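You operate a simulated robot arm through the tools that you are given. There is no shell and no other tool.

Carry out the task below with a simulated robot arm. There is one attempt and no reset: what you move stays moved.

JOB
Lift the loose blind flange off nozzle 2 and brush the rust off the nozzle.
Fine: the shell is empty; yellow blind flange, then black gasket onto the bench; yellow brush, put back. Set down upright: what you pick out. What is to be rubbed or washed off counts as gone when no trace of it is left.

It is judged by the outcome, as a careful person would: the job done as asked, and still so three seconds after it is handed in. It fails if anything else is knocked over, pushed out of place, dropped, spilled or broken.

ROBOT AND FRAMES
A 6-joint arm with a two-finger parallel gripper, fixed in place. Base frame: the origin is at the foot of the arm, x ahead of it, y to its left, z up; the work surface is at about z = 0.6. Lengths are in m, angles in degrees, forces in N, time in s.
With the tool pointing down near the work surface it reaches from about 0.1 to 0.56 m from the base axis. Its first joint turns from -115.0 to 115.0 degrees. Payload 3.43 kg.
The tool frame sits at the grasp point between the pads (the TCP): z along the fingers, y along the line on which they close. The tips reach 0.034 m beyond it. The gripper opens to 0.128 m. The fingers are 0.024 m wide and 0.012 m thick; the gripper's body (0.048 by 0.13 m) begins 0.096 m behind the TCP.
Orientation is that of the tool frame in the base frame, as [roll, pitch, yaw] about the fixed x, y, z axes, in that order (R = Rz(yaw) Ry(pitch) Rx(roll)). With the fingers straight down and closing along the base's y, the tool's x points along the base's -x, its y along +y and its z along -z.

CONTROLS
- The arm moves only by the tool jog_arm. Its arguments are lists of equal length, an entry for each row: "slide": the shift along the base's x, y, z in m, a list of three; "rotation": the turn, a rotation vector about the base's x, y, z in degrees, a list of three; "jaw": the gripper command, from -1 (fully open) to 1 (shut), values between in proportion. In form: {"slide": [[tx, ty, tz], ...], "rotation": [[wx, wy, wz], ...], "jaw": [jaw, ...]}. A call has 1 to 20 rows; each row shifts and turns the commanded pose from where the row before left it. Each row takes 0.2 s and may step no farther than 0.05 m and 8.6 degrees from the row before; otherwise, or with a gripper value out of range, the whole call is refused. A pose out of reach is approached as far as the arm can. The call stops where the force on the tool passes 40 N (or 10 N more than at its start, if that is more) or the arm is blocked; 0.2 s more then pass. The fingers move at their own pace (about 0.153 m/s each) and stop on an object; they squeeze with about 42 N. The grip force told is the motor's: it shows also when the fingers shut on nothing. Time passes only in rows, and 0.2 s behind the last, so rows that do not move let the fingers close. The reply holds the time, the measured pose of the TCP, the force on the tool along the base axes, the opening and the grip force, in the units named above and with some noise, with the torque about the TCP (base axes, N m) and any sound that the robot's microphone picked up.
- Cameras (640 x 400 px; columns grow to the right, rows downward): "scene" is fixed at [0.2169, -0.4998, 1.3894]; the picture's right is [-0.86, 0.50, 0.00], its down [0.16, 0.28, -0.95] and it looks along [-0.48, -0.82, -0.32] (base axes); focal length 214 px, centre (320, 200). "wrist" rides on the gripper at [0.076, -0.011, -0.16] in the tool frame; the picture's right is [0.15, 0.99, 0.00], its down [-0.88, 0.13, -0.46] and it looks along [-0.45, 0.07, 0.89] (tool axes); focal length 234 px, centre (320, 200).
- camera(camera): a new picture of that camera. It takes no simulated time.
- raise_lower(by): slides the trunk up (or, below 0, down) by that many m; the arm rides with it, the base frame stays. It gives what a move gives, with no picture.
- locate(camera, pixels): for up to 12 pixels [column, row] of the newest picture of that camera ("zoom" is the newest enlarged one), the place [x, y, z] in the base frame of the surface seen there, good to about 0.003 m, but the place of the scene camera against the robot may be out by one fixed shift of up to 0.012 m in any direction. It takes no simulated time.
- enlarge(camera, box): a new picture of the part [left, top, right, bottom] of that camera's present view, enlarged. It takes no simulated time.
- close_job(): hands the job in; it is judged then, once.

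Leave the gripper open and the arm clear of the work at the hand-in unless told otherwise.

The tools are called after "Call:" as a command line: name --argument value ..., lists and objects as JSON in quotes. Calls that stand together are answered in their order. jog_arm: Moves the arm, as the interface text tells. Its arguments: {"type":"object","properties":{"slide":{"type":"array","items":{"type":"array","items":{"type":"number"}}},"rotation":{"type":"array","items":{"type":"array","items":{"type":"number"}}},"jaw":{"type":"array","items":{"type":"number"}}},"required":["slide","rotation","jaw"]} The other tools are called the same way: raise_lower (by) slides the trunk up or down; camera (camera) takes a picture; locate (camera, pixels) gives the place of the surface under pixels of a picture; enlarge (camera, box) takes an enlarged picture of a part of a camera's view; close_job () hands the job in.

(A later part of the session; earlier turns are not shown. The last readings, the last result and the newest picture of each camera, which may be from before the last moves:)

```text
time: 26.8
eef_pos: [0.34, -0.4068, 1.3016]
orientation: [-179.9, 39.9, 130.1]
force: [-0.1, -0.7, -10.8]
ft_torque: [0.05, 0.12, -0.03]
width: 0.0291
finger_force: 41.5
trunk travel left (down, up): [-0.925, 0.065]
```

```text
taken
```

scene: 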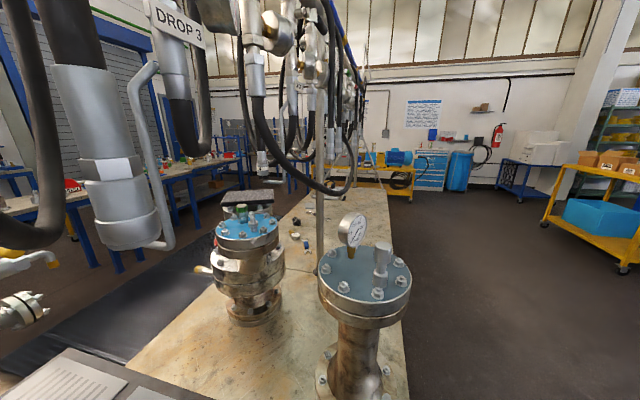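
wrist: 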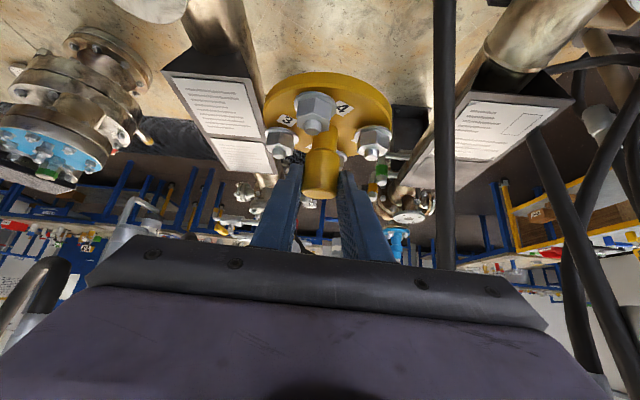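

I'm holding the blind at azimuth −50° with the bench corridor ahead. I'll extend outward to about (0.464,-0.515) and start lowering between the shells.

Call:
jog_arm --slide '[[0.0206, -0.018, 0], [0.0206, -0.018, 0], [0.0206, -0.018, 0], [0.0206, -0.018, 0], [0.0206, -0.0181, 0], [0.0207, -0.0181, 0], [0, 0, -0.035], [0, 0, -0.035], [0, 0, -0.035], [0, 0, -0.035], [0, 0, -0.035], [0, 0, -0.035], [0, 0, -0.035], [0, 0, -0.035], [0, 0, -0.035], [0, 0, -0.035], [0, 0, 0]]' --rotation '[[0, 0, 0.5], [0, 0, 0.5], [0, 0, 0.5], [0, 0, 0.5], [0, 0, 0], [0, 0, 0], [0, 0, 0], [0, 0, 0], [0, 0, 0], [0, 0, 0], [0, 0, 0], [0, 0, 0], [0, 0, 0], [0, 0, 0], [0, 0, 0], [0, 0, 0], [0, 0, 0]]' --jaw '[1, 1, 1, 1, 1, 1, 1, 1, 1, 1, 1, 1, 1, 1, 1, 1, 1]'

Call:
camera --camera "wrist"

```text
time: 30.4
eef_pos: [0.4604, -0.5152, 0.9503]
orientation: [-179.7, 39.8, 132.1]
force: [0.5, 0.3, -10.0]
ft_torque: [0.05, 0.05, 0.02]
width: 0.0286
finger_force: 42.7
trunk travel left (down, up): [-0.925, 0.065]
```

```text
taken
```

wrist: 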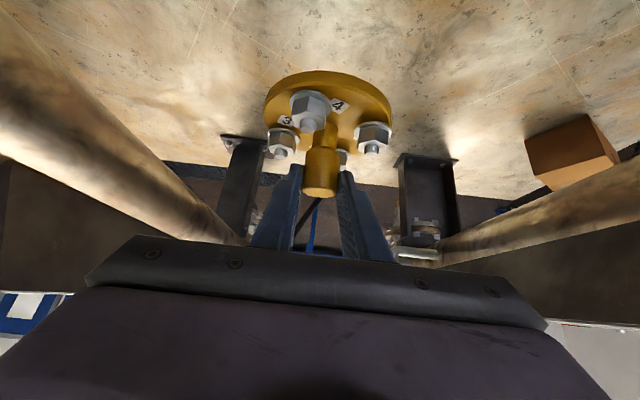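

All is clear and the blind hangs level. I'm lowering further, to just above the bench.

Call:
jog_arm --slide '[[0.002, 0, -0.035], [0.001, 0, -0.035], [0, 0, -0.035], [0, 0, -0.035], [0, 0, -0.035], [0, 0, -0.03], [0, 0, -0.02], [0, 0, -0.015], [0, 0, 0]]' --rotation '[[0, 0, 0], [0, 0, 0], [0, 0, 0], [0, 0, 0], [0, 0, 0], [0, 0, 0], [0, 0, 0], [0, 0, 0], [0, 0, 0]]' --jaw '[1, 1, 1, 1, 1, 1, 1, 1, 1]'

Call:
camera --camera "wrist"

Call:
enlarge --camera "wrist" --box '[220, 0, 420, 220]'

```text
time: 32.4
eef_pos: [0.4667, -0.5144, 0.7163]
orientation: [180.0, 39.9, 132.1]
force: [0.1, 0.2, -10.4]
ft_torque: [0.04, 0.07, 0.03]
width: 0.0287
finger_force: 42.0
out of reach, approached as far as the arm can: row 8
trunk travel left (down, up): [-0.925, 0.065]
```

```text
taken
```

wrist: 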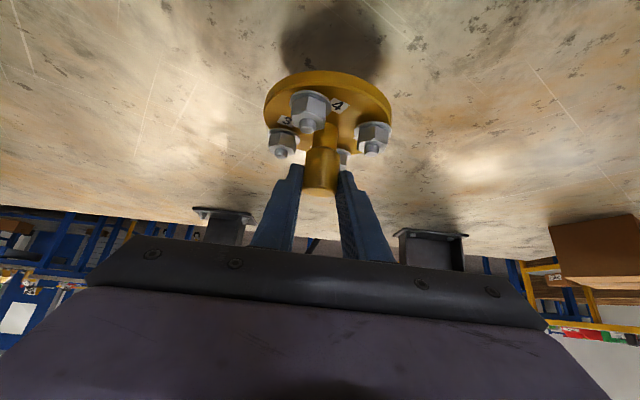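

```text
1.82 times, centred on (320, 110) of wrist
```

zoom: 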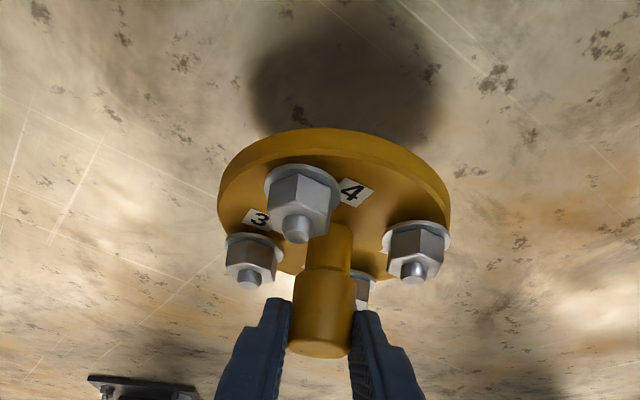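

The arm reached its lower limit at z=0.716, with the blind about 4 cm above the bench. I'll jog up a little and then lower the trunk so the arm has margin for the final gentle set-down.

Call:
jog_arm --slide '[[-0.001, 0, 0.03], [-0.001, 0, 0.03], [0, 0, 0.01], [0, 0, 0]]' --rotation '[[0, 0, 0], [0, 0, 0], [0, 0, 0], [0, 0, 0]]' --jaw '[1, 1, 1, 1]'

Call:
raise_lower --by -0.08

```text
time: 33.4
eef_pos: [0.4675, -0.5152, 0.7728]
orientation: [-180.0, 39.8, 132.1]
force: [0.2, -0.4, -9.9]
ft_torque: [0.03, 0.04, 0.04]
width: 0.0288
finger_force: 42.1
out of reach, approached as far as the arm can: row 1
trunk travel left (down, up): [-0.925, 0.065]
```

```text
time: 34.6
eef_pos: [0.4673, -0.5154, 0.693]
orientation: [-179.9, 40.0, 132.1]
force: [0.2, -0.2, -10.6]
ft_torque: [0.08, 0.07, 0.0]
width: 0.0287
finger_force: 41.8
trunk travel left (down, up): [-0.845, 0.145]
```

The blind's underside is now about 2 cm above the bench. I'll lower in small steps until the weight comes off.

Call:
jog_arm --slide '[[0, 0, -0.006], [0, 0, -0.005], [0, 0, -0.003], [0, 0, 0]]' --rotation '[[0, 0, 0], [0, 0, 0], [0, 0, 0], [0, 0, 0]]' --jaw '[1, 1, 1, 1]'

Call:
enlarge --camera "wrist" --box '[220, 0, 420, 220]'

```text
time: 35.6
eef_pos: [0.4679, -0.5165, 0.6859]
orientation: [-180.0, 40.7, 132.0]
force: [-6.9, 1.8, 20.2]
ft_torque: [-1.13, -0.57, -0.37]
width: 0.0288
finger_force: 42.1
trunk travel left (down, up): [-0.845, 0.145]
```

```text
1.82 times, centred on (320, 110) of wrist
```

zoom: 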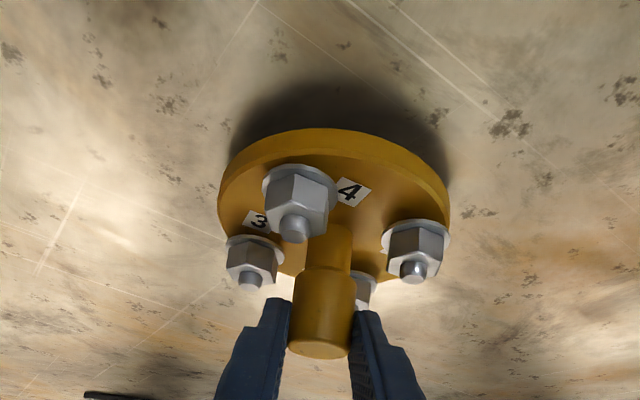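

I touched the bench at z=0.686, with the blind still slightly tilted as it was on the nozzle. I'll measure its tilt before leveling it.

Call:
locate --camera "zoom" --pixels '[[360, 165], [260, 175], [440, 205], [225, 215], [370, 255], [285, 262], [295, 230], [412, 270], [250, 282], [318, 345], [350, 115], [480, 260]]'

```text
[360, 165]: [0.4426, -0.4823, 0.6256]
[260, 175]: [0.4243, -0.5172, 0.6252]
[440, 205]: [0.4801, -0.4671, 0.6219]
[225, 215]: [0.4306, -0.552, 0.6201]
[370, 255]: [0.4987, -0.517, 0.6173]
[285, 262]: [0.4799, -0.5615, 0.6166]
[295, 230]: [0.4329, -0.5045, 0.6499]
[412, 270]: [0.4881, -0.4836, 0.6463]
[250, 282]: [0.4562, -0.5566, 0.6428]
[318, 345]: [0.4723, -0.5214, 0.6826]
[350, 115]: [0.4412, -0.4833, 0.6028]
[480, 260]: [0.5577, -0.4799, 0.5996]
```

The blind's inner edge is about 1 cm high, a slope of roughly 6°, with the outer edge resting on the bench. I'll ease up, rotate the tool 6° more outward to level it, then check the contact.

Call:
jog_arm --slide '[[0, 0, 0.008], [-0.002, 0.003, 0], [-0.002, 0.003, 0], [0, 0, 0]]' --rotation '[[0, 0, 0], [-2.23, -2.0, 0], [-2.23, -2.0, 0], [0, 0, 0]]' --jaw '[1, 1, 1, 1]'

Call:
jog_arm --slide '[[0, 0, -0.002], [0, 0, -0.002], [0, 0, 0]]' --rotation '[[0, 0, 0], [0, 0, 0], [0, 0, 0]]' --jaw '[1, 1, 1]'

Call:
enlarge --camera "wrist" --box '[220, 0, 420, 220]'

```text
time: 36.6
eef_pos: [0.4543, -0.5098, 0.6849]
orientation: [179.5, 45.5, 132.1]
force: [0.5, -0.3, -11.5]
ft_torque: [0.12, 0.11, -0.01]
width: 0.0285
finger_force: 41.7
out of reach, approached as far as the arm can: row 3
trunk travel left (down, up): [-0.845, 0.145]
```

```text
time: 37.4
eef_pos: [0.4545, -0.5136, 0.6822]
orientation: [179.6, 45.8, 132.1]
force: [0.0, 0.1, -10.2]
ft_torque: [0.13, 0.13, -0.02]
width: 0.0282
finger_force: 42.7
trunk travel left (down, up): [-0.845, 0.145]
```

```text
1.82 times, centred on (320, 110) of wrist
```

zoom: 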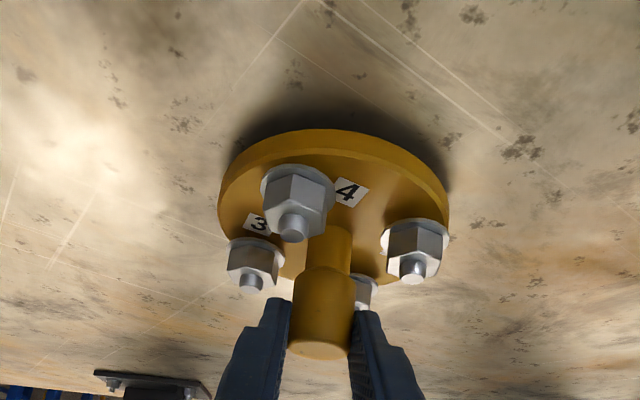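

Now the tilt is 45.8°, the full weight is still carried, and the blind looks near level. I'll lower in 2 mm steps until it rests.

Call:
jog_arm --slide '[[0, 0, -0.002], [0, 0, -0.002], [0, 0, -0.002], [0, 0, 0]]' --rotation '[[0, 0, 0], [0, 0, 0], [0, 0, 0], [0, 0, 0]]' --jaw '[1, 1, 1, 1]'

Call:
enlarge --camera "wrist" --box '[220, 0, 420, 220]'

```text
time: 38.4
eef_pos: [0.4563, -0.5129, 0.6792]
orientation: [179.6, 45.9, 132.1]
force: [-0.7, 1.5, -5.4]
ft_torque: [-0.23, 0.02, -0.02]
width: 0.0285
finger_force: 42.4
trunk travel left (down, up): [-0.845, 0.145]
```

```text
1.82 times, centred on (320, 110) of wrist
```

zoom: 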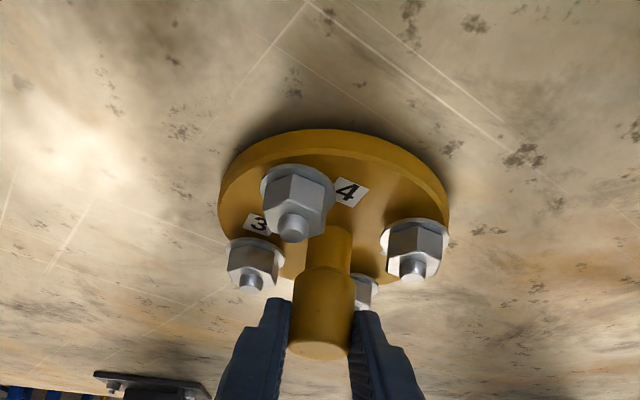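

Contact is starting: the load is down to 5 N. I'll settle it a little further and check how level it is.

Call:
jog_arm --slide '[[0, 0, -0.002], [0, 0, -0.001], [0, 0, 0]]' --rotation '[[0, 0, 0], [0, 0, 0], [0, 0, 0]]' --jaw '[1, 1, 1]'

Call:
enlarge --camera "wrist" --box '[220, 0, 420, 220]'

Call:
locate --camera "zoom" --pixels '[[360, 165], [260, 175], [440, 205], [225, 215], [370, 255], [285, 262], [295, 230], [412, 270], [250, 282], [318, 345], [350, 115], [480, 260]]'

```text
time: 39.2
eef_pos: [0.4552, -0.5138, 0.6775]
orientation: [179.7, 46.2, 132.2]
force: [-2.3, 2.5, 7.2]
ft_torque: [-0.72, -0.29, -0.04]
width: 0.0285
finger_force: 41.8
trunk travel left (down, up): [-0.845, 0.145]
```

```text
1.82 times, centred on (320, 110) of wrist
```

zoom: 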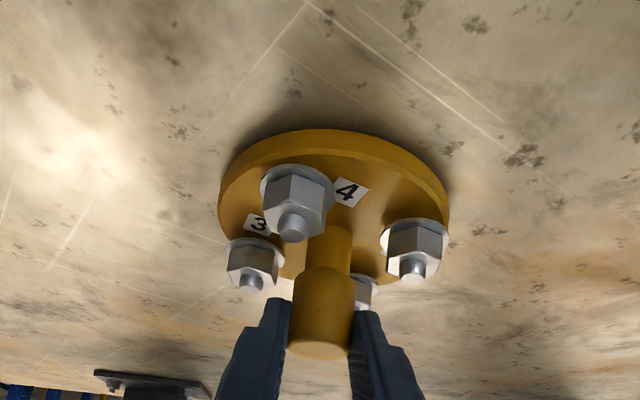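

```text
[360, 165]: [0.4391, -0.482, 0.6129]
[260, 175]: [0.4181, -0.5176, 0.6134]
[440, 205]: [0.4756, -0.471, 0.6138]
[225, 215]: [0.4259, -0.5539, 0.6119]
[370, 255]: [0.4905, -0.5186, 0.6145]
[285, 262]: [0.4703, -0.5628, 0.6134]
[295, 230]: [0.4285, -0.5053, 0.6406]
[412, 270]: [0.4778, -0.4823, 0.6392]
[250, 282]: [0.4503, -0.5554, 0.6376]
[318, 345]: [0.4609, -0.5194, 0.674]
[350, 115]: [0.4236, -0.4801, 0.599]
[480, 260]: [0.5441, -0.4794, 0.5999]
```

The blind sits flat, its top at z≈0.613 all round. I'll open the jaws modestly and lift straight up off the knob.

Call:
jog_arm --slide '[[0, 0, 0], [0, 0, 0], [0, 0, 0.01], [0, 0, 0.02], [0, 0, 0.03], [0, 0, 0.04], [0, 0, 0.04], [0, 0, 0]]' --rotation '[[0, 0, 0], [0, 0, 0], [0, 0, 0], [0, 0, 0], [0, 0, 0], [0, 0, 0], [0, 0, 0], [0, 0, 0]]' --jaw '[0.31, 0.31, 0.31, 0.31, 0.31, 0.31, 0.31, 0.31]'

Call:
camera --camera "wrist"

```text
time: 41.0
eef_pos: [0.4536, -0.5116, 0.816]
orientation: [179.8, 45.8, 132.1]
force: [0.2, 0.6, -0.4]
ft_torque: [-0.03, 0.01, -0.01]
width: 0.0441
finger_force: 0.0
trunk travel left (down, up): [-0.845, 0.145]
```

```text
taken
```

wrist: 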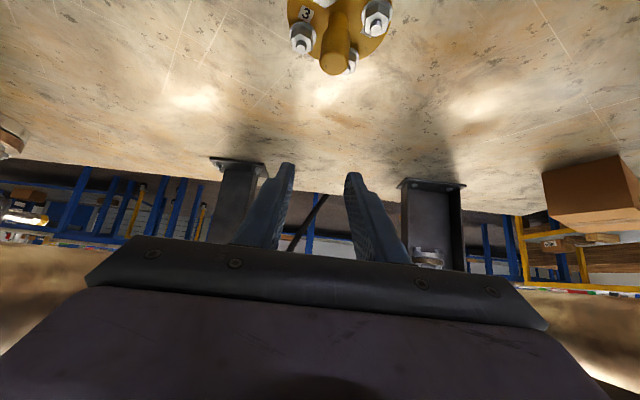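

The blind is standing upright on the bench and released. I'll restore the trunk height, then rise and pull back while turning the tool to vertical.

Call:
raise_lower --by 0.08

Call:
jog_arm --slide '[[0, 0, 0.047], [0, 0, 0.047], [0, 0, 0.047], [0, 0, 0.047], [0, 0, 0.047], [0, 0, 0.047], [0, 0, 0.047], [0, 0, 0.047], [-0.0254, 0.0282, 0.005], [-0.0254, 0.0282, 0.005], [-0.0254, 0.0282, 0.005], [-0.0254, 0.0282, 0.005], [-0.0254, 0.0282, 0.005], [-0.0254, 0.0282, 0.005], [0, 0, 0]]' --rotation '[[0, 0, 0], [0, 0, 0], [0, 0, 0], [0, 0, 0], [0, 0, 0], [0, 0, 0], [0, 0, 0], [0, 0, 0], [5.7, 5.13, 0], [5.7, 5.13, 0], [5.7, 5.13, 0], [5.7, 5.13, 0], [5.7, 5.13, 0], [5.7, 5.13, 0], [0, 0, 0]]' --jaw '[0, 0, 0, 0, 0, 0, 0, 0, 0, 0, 0, 0, 0, 0, 0]'

Call:
camera --camera "wrist"

```text
time: 42.1
eef_pos: [0.4542, -0.5127, 0.8955]
orientation: [179.8, 45.8, 132.2]
force: [0.7, 1.0, -0.3]
ft_torque: [0.01, 0.02, -0.02]
width: 0.0443
finger_force: 0.0
trunk travel left (down, up): [-0.925, 0.065]
```

```text
time: 45.3
eef_pos: [0.3006, -0.3444, 1.302]
orientation: [179.8, -0.3, 132.1]
force: [-0.6, 0.1, 0.1]
ft_torque: [0.02, 0.01, -0.05]
width: 0.0638
finger_force: 0.2
trunk travel left (down, up): [-0.925, 0.065]
```

```text
taken
```

wrist: 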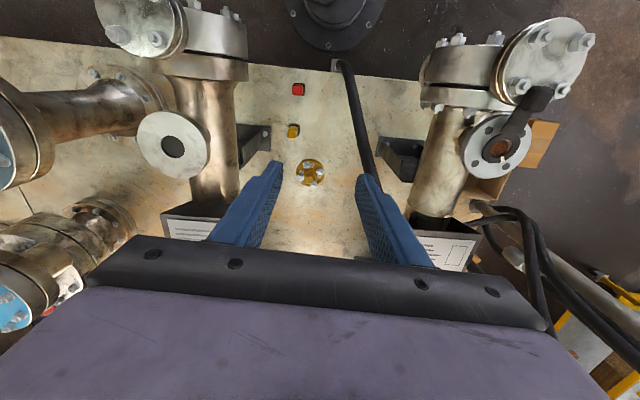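

The whole area is visible: the blind on the bench at (312,172), and nozzle 2 with rust inside the gasket ring at (500,150). I'll swing over to nozzle 2 at height for a close look at the gasket.

Call:
jog_arm --slide '[[0.0273, 0.0289, 0], [0.0223, 0.0329, 0], [0.0233, 0.0316, 0], [0.0205, 0.0335, 0], [0.0174, 0.0352, 0], [0.0096, 0.0382, 0], [0.0061, 0.0384, 0], [0, 0, 0]]' --rotation '[[0, 0, 5], [0, 0, 5], [0, 0, 5], [0, 0, 5], [0, 0, 5], [0, 0, 5], [0, 0, 5], [0, 0, 0]]' --jaw '[0, 0, 0, 0, 0, 0, 0, 0]'

Call:
camera --camera "wrist"

Call:
enlarge --camera "wrist" --box '[250, 50, 430, 200]'

```text
time: 47.1
eef_pos: [0.4286, -0.1046, 1.3007]
orientation: [179.7, -0.2, 167.0]
force: [-0.4, 0.0, -0.6]
ft_torque: [0.0, 0.02, -0.02]
width: 0.0636
finger_force: 0.0
trunk travel left (down, up): [-0.925, 0.065]
```

```text
taken
```

wrist: 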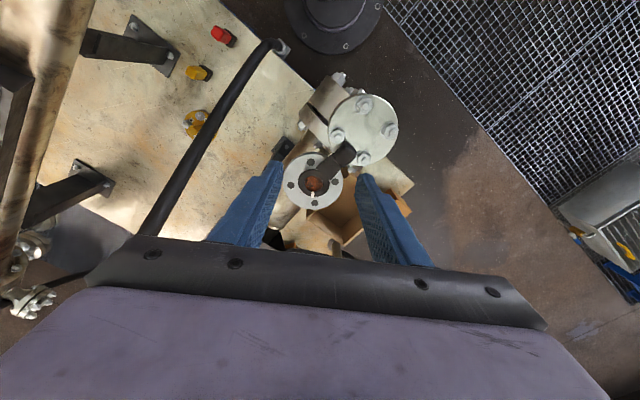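

```text
2.67 times, centred on (340, 125) of wrist
```

zoom: 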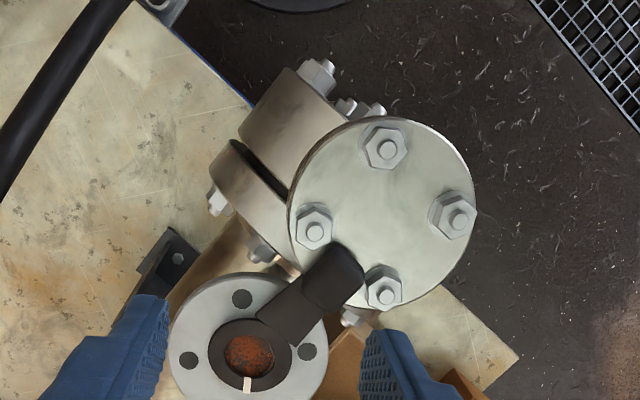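

The gasket ring, its tab and the black grip lying on the white flange are visible, with rust inside the ring. I'll zoom in closer.

Call:
enlarge --camera "wrist" --box '[280, 130, 360, 215]'

Call:
locate --camera "zoom" --pixels '[[270, 265], [265, 300], [270, 235], [330, 265], [220, 265], [285, 340], [380, 200], [470, 120], [510, 140], [440, 100], [500, 80], [460, 170]]'

```text
4.71 times, centred on (320, 172) of wrist
```

zoom: 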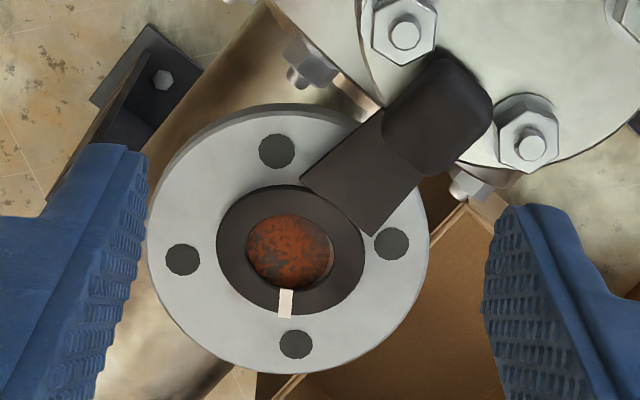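

```text
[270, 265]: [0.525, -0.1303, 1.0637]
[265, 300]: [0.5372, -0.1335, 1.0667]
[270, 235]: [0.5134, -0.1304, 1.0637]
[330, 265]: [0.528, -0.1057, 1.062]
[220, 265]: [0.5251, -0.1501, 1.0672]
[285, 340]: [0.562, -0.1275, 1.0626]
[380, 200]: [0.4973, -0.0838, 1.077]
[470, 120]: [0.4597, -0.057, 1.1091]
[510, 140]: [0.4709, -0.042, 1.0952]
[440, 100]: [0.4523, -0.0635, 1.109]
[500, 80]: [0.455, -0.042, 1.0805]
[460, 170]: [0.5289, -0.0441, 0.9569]
```

The gasket has a ring of about 60 mm, a tab, and a block-shaped grip about 34 mm wide (top z≈1.109) that lies between two white-flange nuts. I'll turn the tool so the jaws close across the grip, move above its inner end, and look closer.

Call:
jog_arm --slide '[[0.008, 0.0055, -0.01], [0.008, 0.0055, -0.015], [0.008, 0.0055, -0.015], [0.008, 0.0055, -0.015], [0.008, 0.0055, -0.015], [0, 0, 0]]' --rotation '[[0, 0, -6.4], [0, 0, -6.4], [0, 0, -6.4], [0, 0, -6.4], [0, 0, -6.4], [0, 0, 0]]' --jaw '[0, 0, 0, 0, 0, 0]'

Call:
camera --camera "wrist"

Call:
enlarge --camera "wrist" --box '[240, 100, 400, 220]'

```text
time: 48.5
eef_pos: [0.468, -0.0753, 1.2302]
orientation: [179.8, -0.1, 135.0]
force: [0.8, 0.2, 0.8]
ft_torque: [0.0, -0.01, 0.02]
width: 0.064
finger_force: 0.0
trunk travel left (down, up): [-0.925, 0.065]
```

```text
taken
```

wrist: 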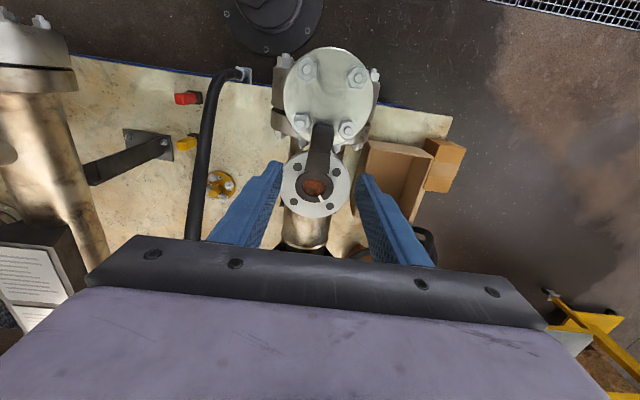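

```text
3.33 times, centred on (320, 160) of wrist
```

zoom: 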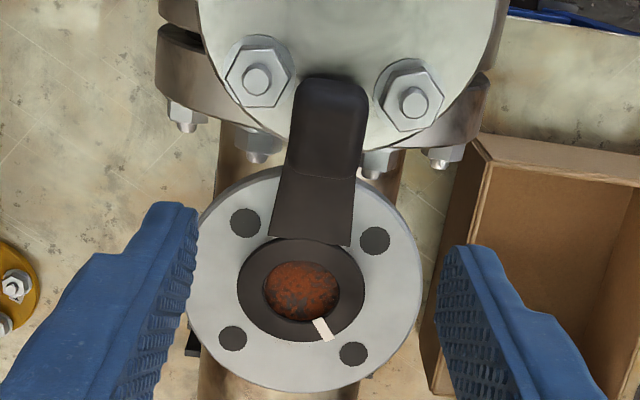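

That's a clear view: the grip block spans zoom columns 290–367 and rows 75–178, with nuts beside its outer half. I'll locate its corners and the rust.

Call:
locate --camera "zoom" --pixels '[[328, 90], [325, 120], [322, 150], [320, 172], [320, 182], [300, 150], [352, 150], [312, 215], [295, 225], [340, 230], [300, 290], [303, 270]]'

Call:
locate --camera "zoom" --pixels '[[257, 78], [413, 100], [290, 110], [365, 110], [300, 310], [272, 290], [335, 290], [250, 290], [355, 290], [323, 328], [300, 385], [300, 255]]'

```text
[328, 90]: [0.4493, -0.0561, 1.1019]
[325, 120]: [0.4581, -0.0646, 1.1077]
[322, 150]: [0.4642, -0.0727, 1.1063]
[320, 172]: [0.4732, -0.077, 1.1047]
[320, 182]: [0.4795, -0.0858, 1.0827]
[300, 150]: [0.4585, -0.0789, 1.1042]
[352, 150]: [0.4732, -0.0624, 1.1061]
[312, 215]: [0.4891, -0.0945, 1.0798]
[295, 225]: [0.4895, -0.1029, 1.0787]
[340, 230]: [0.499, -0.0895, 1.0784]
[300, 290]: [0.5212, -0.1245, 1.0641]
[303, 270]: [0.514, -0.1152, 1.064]
```

```text
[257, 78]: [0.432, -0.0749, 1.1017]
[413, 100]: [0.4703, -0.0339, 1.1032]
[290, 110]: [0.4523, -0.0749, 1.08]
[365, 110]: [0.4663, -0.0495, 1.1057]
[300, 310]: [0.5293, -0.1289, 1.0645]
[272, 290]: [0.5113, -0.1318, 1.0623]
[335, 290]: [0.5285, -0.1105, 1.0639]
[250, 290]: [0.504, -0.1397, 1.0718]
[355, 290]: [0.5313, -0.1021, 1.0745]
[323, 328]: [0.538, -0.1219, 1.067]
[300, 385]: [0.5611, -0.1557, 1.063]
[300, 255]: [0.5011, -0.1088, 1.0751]
```

The block spans u≈0.352–0.392 and is 30 mm wide, with its top at 1.106. The nuts end at u≈0.371, so I'll grip only the inner end, with finger centres at about (0.472,-0.0767). First I go down to z=1.15 with the jaws at 50 mm to check alignment.

Call:
jog_arm --slide '[[0.004, -0.0014, -0.02], [0, 0, -0.03], [0, 0, -0.03], [0, 0, 0]]' --rotation '[[0, 0, 0], [0, 0, 0], [0, 0, 0], [0, 0, 0]]' --jaw '[0.22, 0.22, 0.22, 0.22]'

Call:
camera --camera "wrist"

Call:
enlarge --camera "wrist" --box '[240, 110, 400, 230]'

```text
time: 49.5
eef_pos: [0.4716, -0.0782, 1.1535]
orientation: [179.8, -0.1, 135.1]
force: [0.2, -0.3, 0.5]
ft_torque: [0.01, -0.02, 0.0]
width: 0.0498
finger_force: 0.0
trunk travel left (down, up): [-0.925, 0.065]
```

```text
taken
```

wrist: 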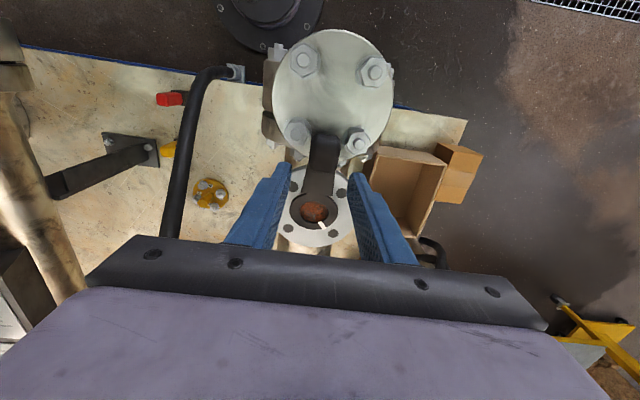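

```text
3.33 times, centred on (320, 170) of wrist
```

zoom: 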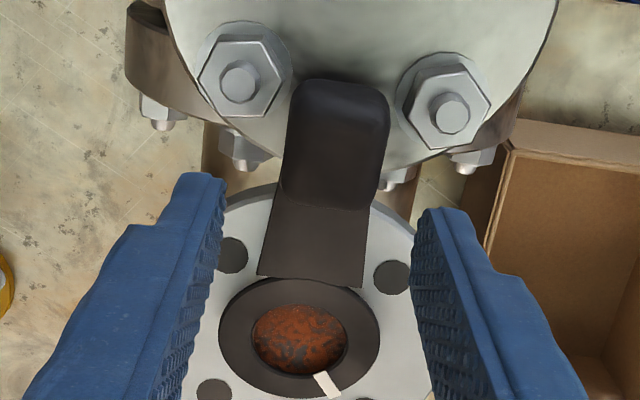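

The fingers straddle the inner end of the grip, clear of the nuts. I'm lowering 32 mm in small steps and then closing.

Call:
jog_arm --slide '[[0, 0, -0.012], [0, 0, -0.012], [0, 0, -0.008], [0, 0, 0]]' --rotation '[[0, 0, 0], [0, 0, 0], [0, 0, 0], [0, 0, 0]]' --jaw '[0.22, 0.22, 0.22, 0.22]'

Call:
enlarge --camera "wrist" --box '[240, 110, 400, 230]'

```text
time: 50.5
eef_pos: [0.4723, -0.0793, 1.1201]
orientation: [179.7, 0.0, 135.2]
force: [-0.5, 0.0, 0.3]
ft_torque: [-0.03, -0.02, 0.0]
width: 0.0498
finger_force: 0.1
trunk travel left (down, up): [-0.925, 0.065]
```

```text
3.33 times, centred on (320, 170) of wrist
```

zoom: 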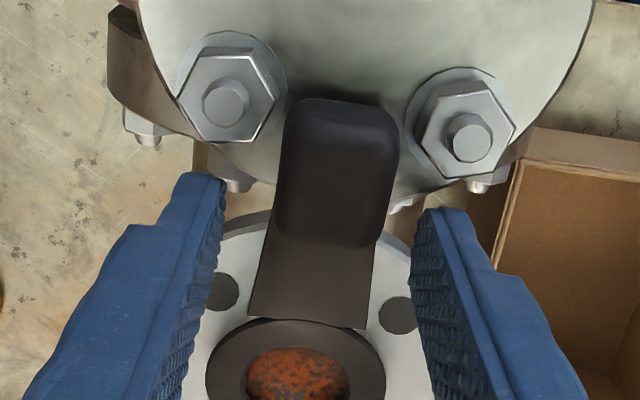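

The jaws are in place with about 8 mm clearance to the nuts. I'll nudge 4 mm toward the grip for more contact and close gently.

Call:
jog_arm --slide '[[-0.0028, 0.0028, 0], [0, 0, 0], [0, 0, 0], [0, 0, 0], [0, 0, 0]]' --rotation '[[0, 0, 0], [0, 0, 0], [0, 0, 0], [0, 0, 0], [0, 0, 0]]' --jaw '[0.22, 0.4, 0.55, 1.0, 1.0]'

Call:
enlarge --camera "wrist" --box '[240, 110, 400, 230]'

```text
time: 51.7
eef_pos: [0.4701, -0.0759, 1.1192]
orientation: [179.7, -0.1, 135.2]
force: [-0.2, 0.0, -0.5]
ft_torque: [0.04, -0.02, 0.02]
width: 0.0269
finger_force: 41.9
trunk travel left (down, up): [-0.925, 0.065]
```

```text
3.33 times, centred on (320, 170) of wrist
```

zoom: 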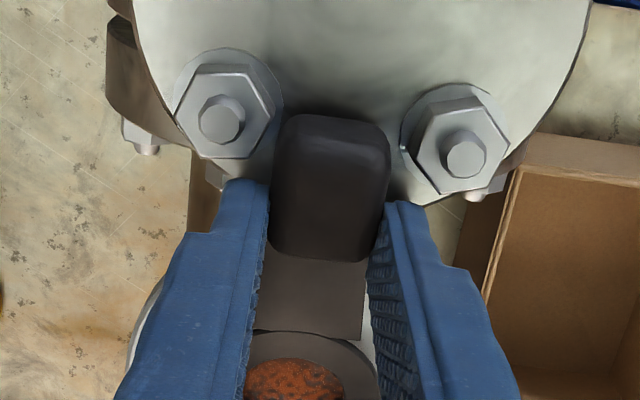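

It's gripped at 27 mm. I'll lift slowly and look.

Call:
jog_arm --slide '[[0, 0, 0.006], [0, 0, 0.012], [0, 0, 0.02], [0, 0, 0.02], [0, 0, 0.02], [0, 0, 0]]' --rotation '[[0, 0, 0], [0, 0, 0], [0, 0, 0], [0, 0, 0], [0, 0, 0], [0, 0, 0]]' --jaw '[1, 1, 1, 1, 1, 1]'

Call:
camera --camera "wrist"

Call:
enlarge --camera "wrist" --box '[240, 110, 400, 230]'

```text
time: 53.1
eef_pos: [0.472, -0.0762, 1.1972]
orientation: [179.8, -0.1, 135.1]
force: [0.0, 0.1, -0.6]
ft_torque: [0.04, 0.01, 0.04]
width: 0.0268
finger_force: 42.0
trunk travel left (down, up): [-0.925, 0.065]
```

```text
taken
```

wrist: 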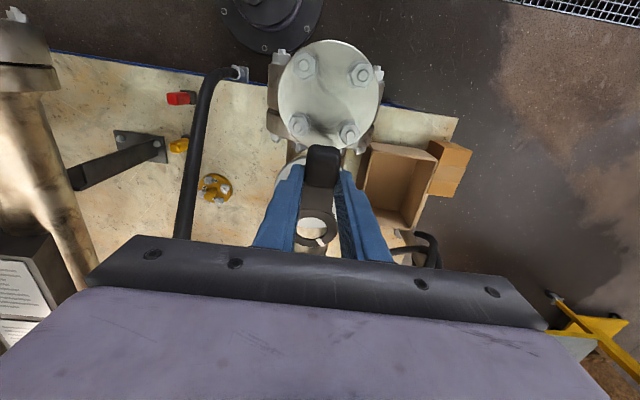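

```text
3.33 times, centred on (320, 170) of wrist
```

zoom: 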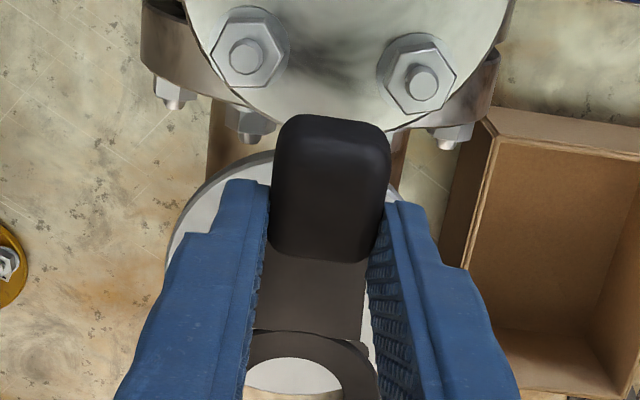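

The gasket is held and nearly weightless. I'll raise it to z≈1.25 and swing over the hose to the bench corridor at about (0.308,-0.378).

Call:
jog_arm --slide '[[0, 0, 0.027], [0, 0, 0.027], [-0.0068, -0.0381, 0], [-0.01, -0.038, 0], [-0.0128, -0.0364, 0], [-0.0156, -0.0354, 0], [-0.019, -0.0347, 0], [-0.0213, -0.0325, 0], [-0.0238, -0.0307, 0], [-0.0269, -0.0294, 0], [-0.0283, -0.0269, 0], [0, 0, 0]]' --rotation '[[0, 0, 0], [0, 0, 0], [0, 0, 1.1], [0, 0, 1.1], [0, 0, 1.1], [0, 0, 1.1], [0, 0, 1.1], [0, 0, 1.1], [0, 0, 1.1], [0, 0, 1.1], [0, 0, 1.1], [0, 0, 0]]' --jaw '[1, 1, 1, 1, 1, 1, 1, 1, 1, 1, 1, 1]'

Call:
camera --camera "wrist"

```text
time: 55.7
eef_pos: [0.3039, -0.3756, 1.2516]
orientation: [179.9, 0.0, 145.1]
force: [0.4, -0.5, -0.2]
ft_torque: [-0.01, 0.08, 0.02]
width: 0.0268
finger_force: 41.3
trunk travel left (down, up): [-0.925, 0.065]
```

```text
taken
```

wrist: 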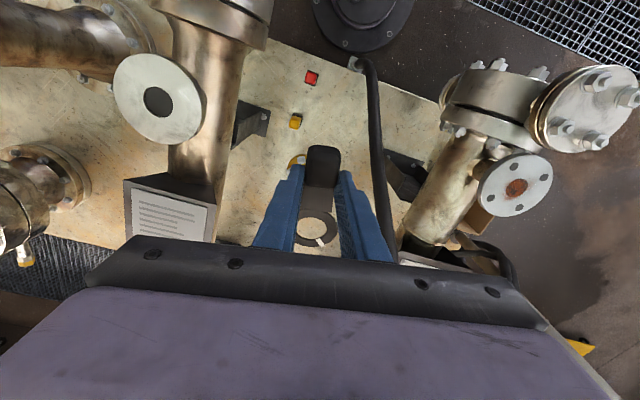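

The gasket's ring points outward and the hose is to the right at (378,150). I'll re-measure the hose, brushes and blind before descending.

Call:
locate --camera "wrist" --pixels '[[370, 80], [374, 110], [378, 150], [383, 190], [390, 225], [367, 150], [387, 150], [295, 122], [311, 77], [297, 160], [315, 160], [315, 235]]'

Call:
enlarge --camera "wrist" --box '[240, 50, 420, 250]'

```text
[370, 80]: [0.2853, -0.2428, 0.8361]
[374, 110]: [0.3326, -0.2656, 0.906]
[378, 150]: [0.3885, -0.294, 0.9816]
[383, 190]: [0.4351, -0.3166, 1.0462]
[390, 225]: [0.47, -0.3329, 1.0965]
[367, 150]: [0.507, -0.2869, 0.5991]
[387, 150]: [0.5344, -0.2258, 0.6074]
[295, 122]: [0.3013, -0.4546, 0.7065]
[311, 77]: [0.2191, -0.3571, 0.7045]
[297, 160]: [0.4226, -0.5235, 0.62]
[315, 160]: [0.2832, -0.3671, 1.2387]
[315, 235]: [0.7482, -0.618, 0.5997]
```

```text
2.00 times, centred on (330, 150) of wrist
```

zoom: 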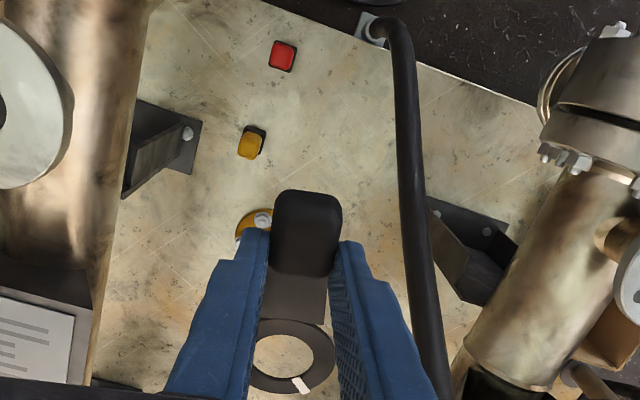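

The hose edge is at about v=−0.053 there, so the gripper has roughly 3 cm of clearance, and the ring lands between the brush and the blind with room to spare. I'm descending in stages.

Call:
jog_arm --slide '[[0, 0, -0.04], [0, 0, -0.04], [0, 0, -0.04], [0, 0, -0.04], [0, 0, -0.04], [0, 0, -0.04], [0, 0, -0.04], [0, 0, 0]]' --rotation '[[0, 0, 0], [0, 0, 0], [0, 0, 0], [0, 0, 0], [0, 0, 0], [0, 0, 0], [0, 0, 0], [0, 0, 0]]' --jaw '[1, 1, 1, 1, 1, 1, 1, 1]'

Call:
camera --camera "wrist"

```text
time: 57.5
eef_pos: [0.306, -0.3764, 0.9708]
orientation: [179.7, -0.2, 145.0]
force: [0.0, -0.7, -1.5]
ft_torque: [-0.01, 0.02, 0.0]
width: 0.0268
finger_force: 41.5
trunk travel left (down, up): [-0.925, 0.065]
```

```text
taken
```

wrist: 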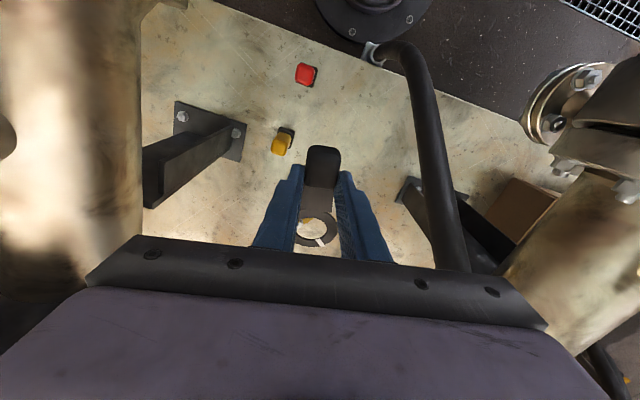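

Clearances look as computed. I'm continuing down to z≈0.69.

Call:
jog_arm --slide '[[0, 0, -0.04], [0, 0, -0.04], [0, 0, -0.04], [0, 0, -0.04], [0, 0, -0.04], [0, 0, -0.04], [0, 0, -0.03], [0, 0, 0]]' --rotation '[[0, 0, 0], [0, 0, 0], [0, 0, 0], [0, 0, 0], [0, 0, 0], [0, 0, 0], [0, 0, 0], [0, 0, 0]]' --jaw '[1, 1, 1, 1, 1, 1, 1, 1]'

Call:
camera --camera "wrist"

Call:
enlarge --camera "wrist" --box '[220, 60, 420, 260]'

```text
time: 59.3
eef_pos: [0.3038, -0.3778, 0.7012]
orientation: [179.7, -0.1, 144.9]
force: [1.0, -0.6, -1.5]
ft_torque: [0.03, 0.02, 0.01]
width: 0.0268
finger_force: 41.4
trunk travel left (down, up): [-0.925, 0.065]
```

```text
taken
```

wrist: 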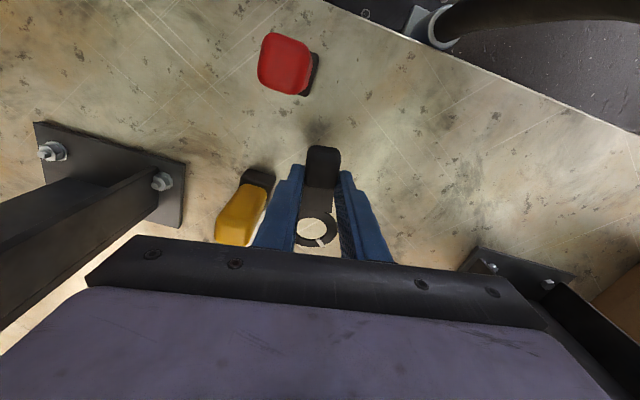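

```text
2.00 times, centred on (320, 160) of wrist
```

zoom: 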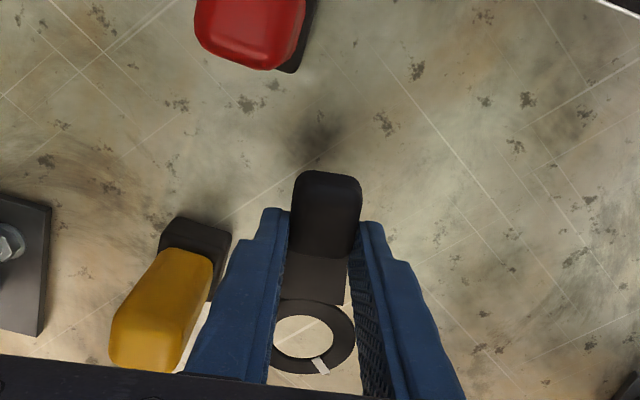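

The ring is about 5 cm above the bench, and the yellow brush at zoom (165,310) is clear of the left finger. I'm lowering the rest of the way slowly.

Call:
jog_arm --slide '[[0, 0, -0.02], [0, 0, -0.015], [0, 0, -0.008], [0, 0, 0]]' --rotation '[[0, 0, 0], [0, 0, 0], [0, 0, 0], [0, 0, 0]]' --jaw '[1, 1, 1, 1]'

Call:
enlarge --camera "wrist" --box '[220, 60, 420, 260]'

Call:
locate --camera "zoom" --pixels '[[325, 185], [325, 240], [315, 280], [290, 310], [345, 325], [300, 375], [330, 370], [300, 340], [180, 240], [160, 320], [420, 200], [330, 160]]'

```text
time: 60.3
eef_pos: [0.3048, -0.3787, 0.6596]
orientation: [179.7, -0.1, 145.0]
force: [0.3, 0.1, -0.9]
ft_torque: [0.02, 0.02, 0.0]
width: 0.027
finger_force: 41.7
trunk travel left (down, up): [-0.925, 0.065]
```

```text
2.00 times, centred on (320, 160) of wrist
```

zoom: 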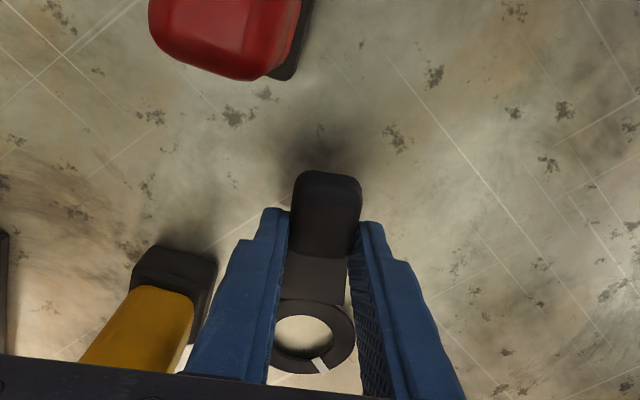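

```text
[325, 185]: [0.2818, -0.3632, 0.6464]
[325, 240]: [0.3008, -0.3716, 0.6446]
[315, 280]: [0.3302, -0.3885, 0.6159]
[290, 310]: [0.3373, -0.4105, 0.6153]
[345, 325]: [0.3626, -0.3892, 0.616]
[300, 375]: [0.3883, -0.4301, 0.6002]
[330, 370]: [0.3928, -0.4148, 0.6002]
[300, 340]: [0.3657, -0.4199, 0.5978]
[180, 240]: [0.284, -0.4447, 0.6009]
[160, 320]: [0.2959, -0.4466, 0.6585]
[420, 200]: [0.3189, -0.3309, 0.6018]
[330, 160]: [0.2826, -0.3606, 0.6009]
```

The ring is level at z≈0.615. I'll lower about 12 mm more in small steps until contact.

Call:
jog_arm --slide '[[0, 0, -0.005], [0, 0, -0.003], [0, 0, 0]]' --rotation '[[0, 0, 0], [0, 0, 0], [0, 0, 0]]' --jaw '[1, 1, 1]'

Call:
jog_arm --slide '[[0, 0, -0.002], [0, 0, -0.002], [0, 0, 0]]' --rotation '[[0, 0, 0], [0, 0, 0], [0, 0, 0]]' --jaw '[1, 1, 1]'

Call:
enlarge --camera "wrist" --box '[220, 60, 420, 260]'

Call:
locate --camera "zoom" --pixels '[[325, 185], [325, 240], [315, 280], [290, 310], [345, 325], [283, 360], [320, 365]]'

```text
time: 61.1
eef_pos: [0.3038, -0.3784, 0.6526]
orientation: [179.7, 0.0, 144.9]
force: [-4.7, 1.7, 12.4]
ft_torque: [-0.63, -0.77, -0.12]
width: 0.027
finger_force: 41.4
trunk travel left (down, up): [-0.925, 0.065]
```

```text
time: 61.9
eef_pos: [0.3053, -0.3766, 0.6466]
orientation: [179.7, 0.0, 145.0]
force: [-5.0, 3.3, 13.1]
ft_torque: [-0.6, -0.8, -0.05]
width: 0.0268
finger_force: 42.2
trunk travel left (down, up): [-0.925, 0.065]
```

```text
2.00 times, centred on (320, 160) of wrist
```

zoom: 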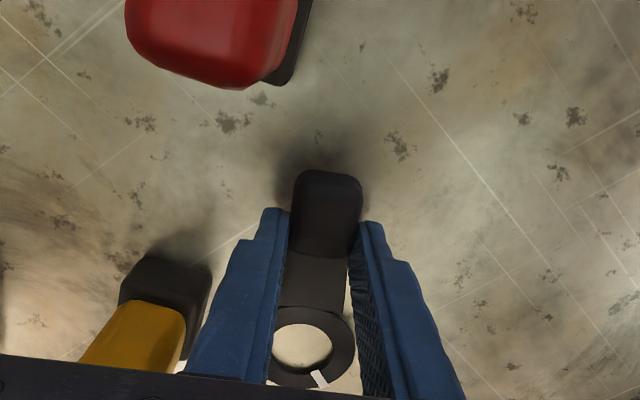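

```text
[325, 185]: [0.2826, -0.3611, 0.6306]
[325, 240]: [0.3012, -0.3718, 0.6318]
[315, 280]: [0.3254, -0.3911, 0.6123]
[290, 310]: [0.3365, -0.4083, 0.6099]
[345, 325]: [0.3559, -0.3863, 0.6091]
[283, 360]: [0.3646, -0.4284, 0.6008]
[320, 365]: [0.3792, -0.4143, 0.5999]
```

The ring's far edge touched first and the gasket is pivoting flat in the grip; the tab is still about 8 mm up. I'm easing down further in 2 mm steps.

Call:
jog_arm --slide '[[0, 0, -0.002], [0, 0, -0.002], [0, 0, 0]]' --rotation '[[0, 0, 0], [0, 0, 0], [0, 0, 0]]' --jaw '[1, 1, 1]'

Call:
enlarge --camera "wrist" --box '[220, 60, 420, 260]'

Call:
locate --camera "zoom" --pixels '[[325, 185], [325, 240], [315, 280], [290, 310], [345, 325], [283, 365], [320, 370]]'

```text
time: 62.7
eef_pos: [0.3053, -0.3774, 0.6438]
orientation: [179.7, 0.0, 145.0]
force: [-4.5, 2.3, 12.5]
ft_torque: [-0.59, -0.82, -0.05]
width: 0.027
finger_force: 41.8
trunk travel left (down, up): [-0.925, 0.065]
```

```text
2.00 times, centred on (320, 160) of wrist
```

zoom: 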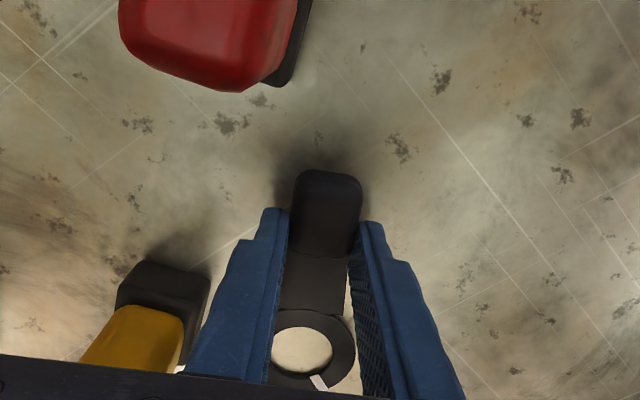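

```text
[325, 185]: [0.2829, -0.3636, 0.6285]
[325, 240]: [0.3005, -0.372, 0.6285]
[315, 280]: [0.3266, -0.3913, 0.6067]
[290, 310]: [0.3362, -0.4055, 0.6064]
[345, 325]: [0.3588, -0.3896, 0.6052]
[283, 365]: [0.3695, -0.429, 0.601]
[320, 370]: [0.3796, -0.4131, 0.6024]
```

Nearly flat now; ring and tab tops are at about 0.606. Another 2–3 mm.

Call:
jog_arm --slide '[[0, 0, -0.002], [0, 0, -0.0015], [0, 0, 0]]' --rotation '[[0, 0, 0], [0, 0, 0], [0, 0, 0]]' --jaw '[1, 1, 1]'

Call:
enlarge --camera "wrist" --box '[220, 60, 420, 260]'

Call:
locate --camera "zoom" --pixels '[[325, 185], [325, 240], [315, 280], [290, 310], [345, 325], [283, 365], [320, 370]]'

```text
time: 63.5
eef_pos: [0.3042, -0.3761, 0.6408]
orientation: [179.8, 0.0, 144.8]
force: [-3.6, 1.2, 12.4]
ft_torque: [-0.75, -0.81, -0.2]
width: 0.0268
finger_force: 42.3
trunk travel left (down, up): [-0.925, 0.065]
```

```text
2.00 times, centred on (320, 160) of wrist
```

zoom: 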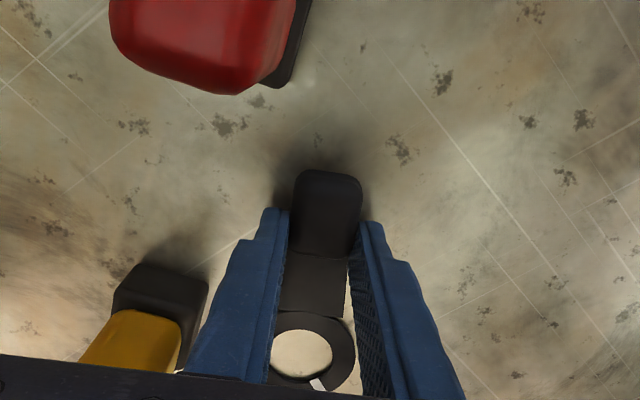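

```text
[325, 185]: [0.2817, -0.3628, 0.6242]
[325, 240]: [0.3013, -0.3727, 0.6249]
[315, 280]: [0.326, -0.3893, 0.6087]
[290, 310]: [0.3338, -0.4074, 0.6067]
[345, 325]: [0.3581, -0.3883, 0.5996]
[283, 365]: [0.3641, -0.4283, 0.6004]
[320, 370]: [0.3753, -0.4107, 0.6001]
```

The grip block's top is level and the ring is practically on the bench. I'll open the jaws to 50 mm and lift away straight up.

Call:
jog_arm --slide '[[0, 0, 0], [0, 0, 0], [0, 0, 0], [0, 0, 0.01], [0, 0, 0.02], [0, 0, 0.03], [0, 0, 0.03], [0, 0, 0.03], [0, 0, 0]]' --rotation '[[0, 0, 0], [0, 0, 0], [0, 0, 0], [0, 0, 0], [0, 0, 0], [0, 0, 0], [0, 0, 0], [0, 0, 0], [0, 0, 0]]' --jaw '[0.4, 0.25, 0.25, 0.25, 0.25, 0.25, 0.25, 0.25, 0.25]'

Call:
camera --camera "wrist"

```text
time: 65.5
eef_pos: [0.306, -0.378, 0.7605]
orientation: [179.7, -0.2, 145.0]
force: [-0.6, -0.9, 0.2]
ft_torque: [0.02, 0.0, 0.0]
width: 0.048
finger_force: 0.0
trunk travel left (down, up): [-0.925, 0.065]
```

```text
taken
```

wrist: 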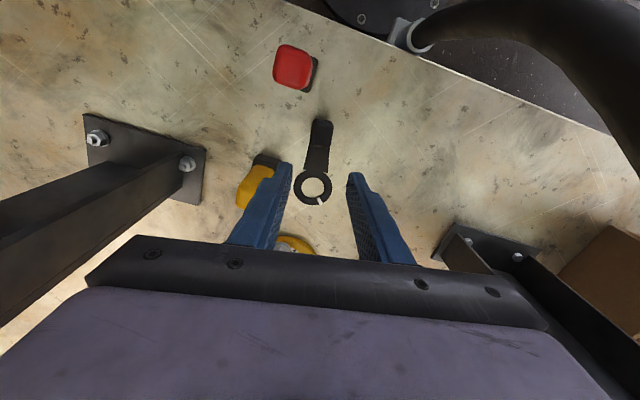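

The gasket lies flat on the bench, released. I'll rise and look at the yellow brush from above to plan its grasp.

Call:
jog_arm --slide '[[0, 0, 0.045], [0, 0, 0.045], [0, 0, 0.045], [0, 0, 0.045], [0, -0.025, 0.02], [0, -0.025, 0], [0, 0, 0]]' --rotation '[[0, 0, 0], [0, 0, 0], [0, 0, 0], [0, 0, 0], [0, 0, 0], [0, 0, 0], [0, 0, 0]]' --jaw '[0.0, 0.0, -0.2, -0.2, -0.2, -0.2, -0.2]'

Call:
camera --camera "wrist"

Call:
enlarge --camera "wrist" --box '[240, 60, 420, 240]'

```text
time: 67.1
eef_pos: [0.3046, -0.4277, 0.9592]
orientation: [179.7, -0.2, 145.0]
force: [-0.2, 0.0, -1.2]
ft_torque: [-0.03, 0.01, -0.03]
width: 0.0768
finger_force: 0.1
trunk travel left (down, up): [-0.925, 0.065]
```

```text
taken
```

wrist: 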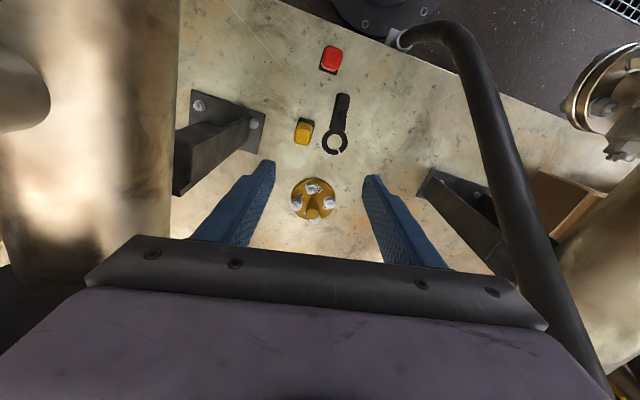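

```text
2.22 times, centred on (330, 150) of wrist
```

zoom: 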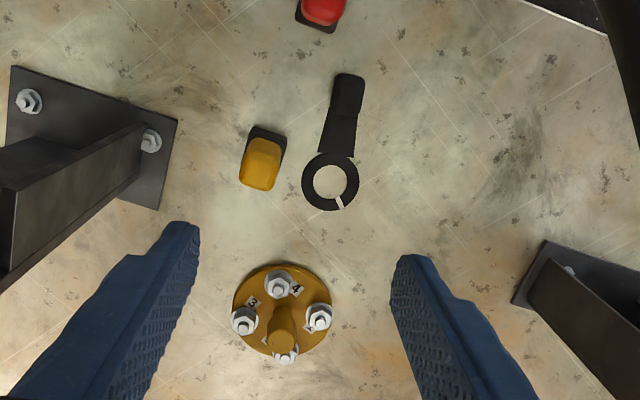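

I have a good overhead view. The yellow brush is at zoom (262,163), between the cradle foot and the gasket. I'll locate its edges to pick the jaw direction.

Call:
enlarge --camera "wrist" --box '[280, 90, 360, 170]'

Call:
locate --camera "zoom" --pixels '[[150, 180], [175, 190], [200, 200], [165, 230], [190, 245], [140, 250], [195, 165], [215, 150], [180, 130], [150, 125], [230, 200], [130, 270]]'

```text
5.00 times, centred on (320, 130) of wrist
```

zoom: 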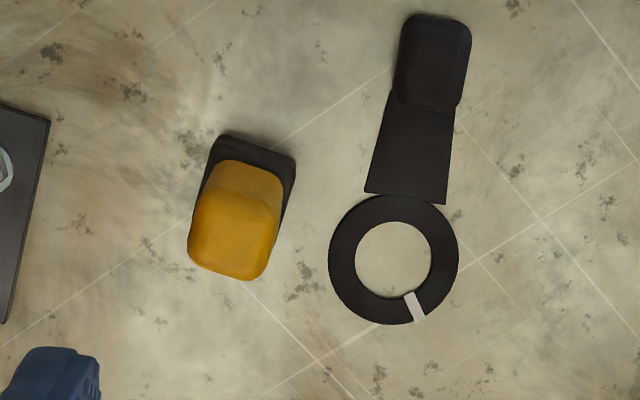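

```text
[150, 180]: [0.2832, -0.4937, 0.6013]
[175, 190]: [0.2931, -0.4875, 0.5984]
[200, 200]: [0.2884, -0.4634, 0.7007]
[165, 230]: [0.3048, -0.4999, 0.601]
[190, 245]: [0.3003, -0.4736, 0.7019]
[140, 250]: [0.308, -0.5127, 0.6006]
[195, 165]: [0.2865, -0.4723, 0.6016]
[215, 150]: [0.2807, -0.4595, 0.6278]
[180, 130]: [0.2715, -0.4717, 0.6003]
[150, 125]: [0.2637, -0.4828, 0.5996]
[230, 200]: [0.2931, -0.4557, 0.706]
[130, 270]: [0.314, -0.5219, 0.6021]
```

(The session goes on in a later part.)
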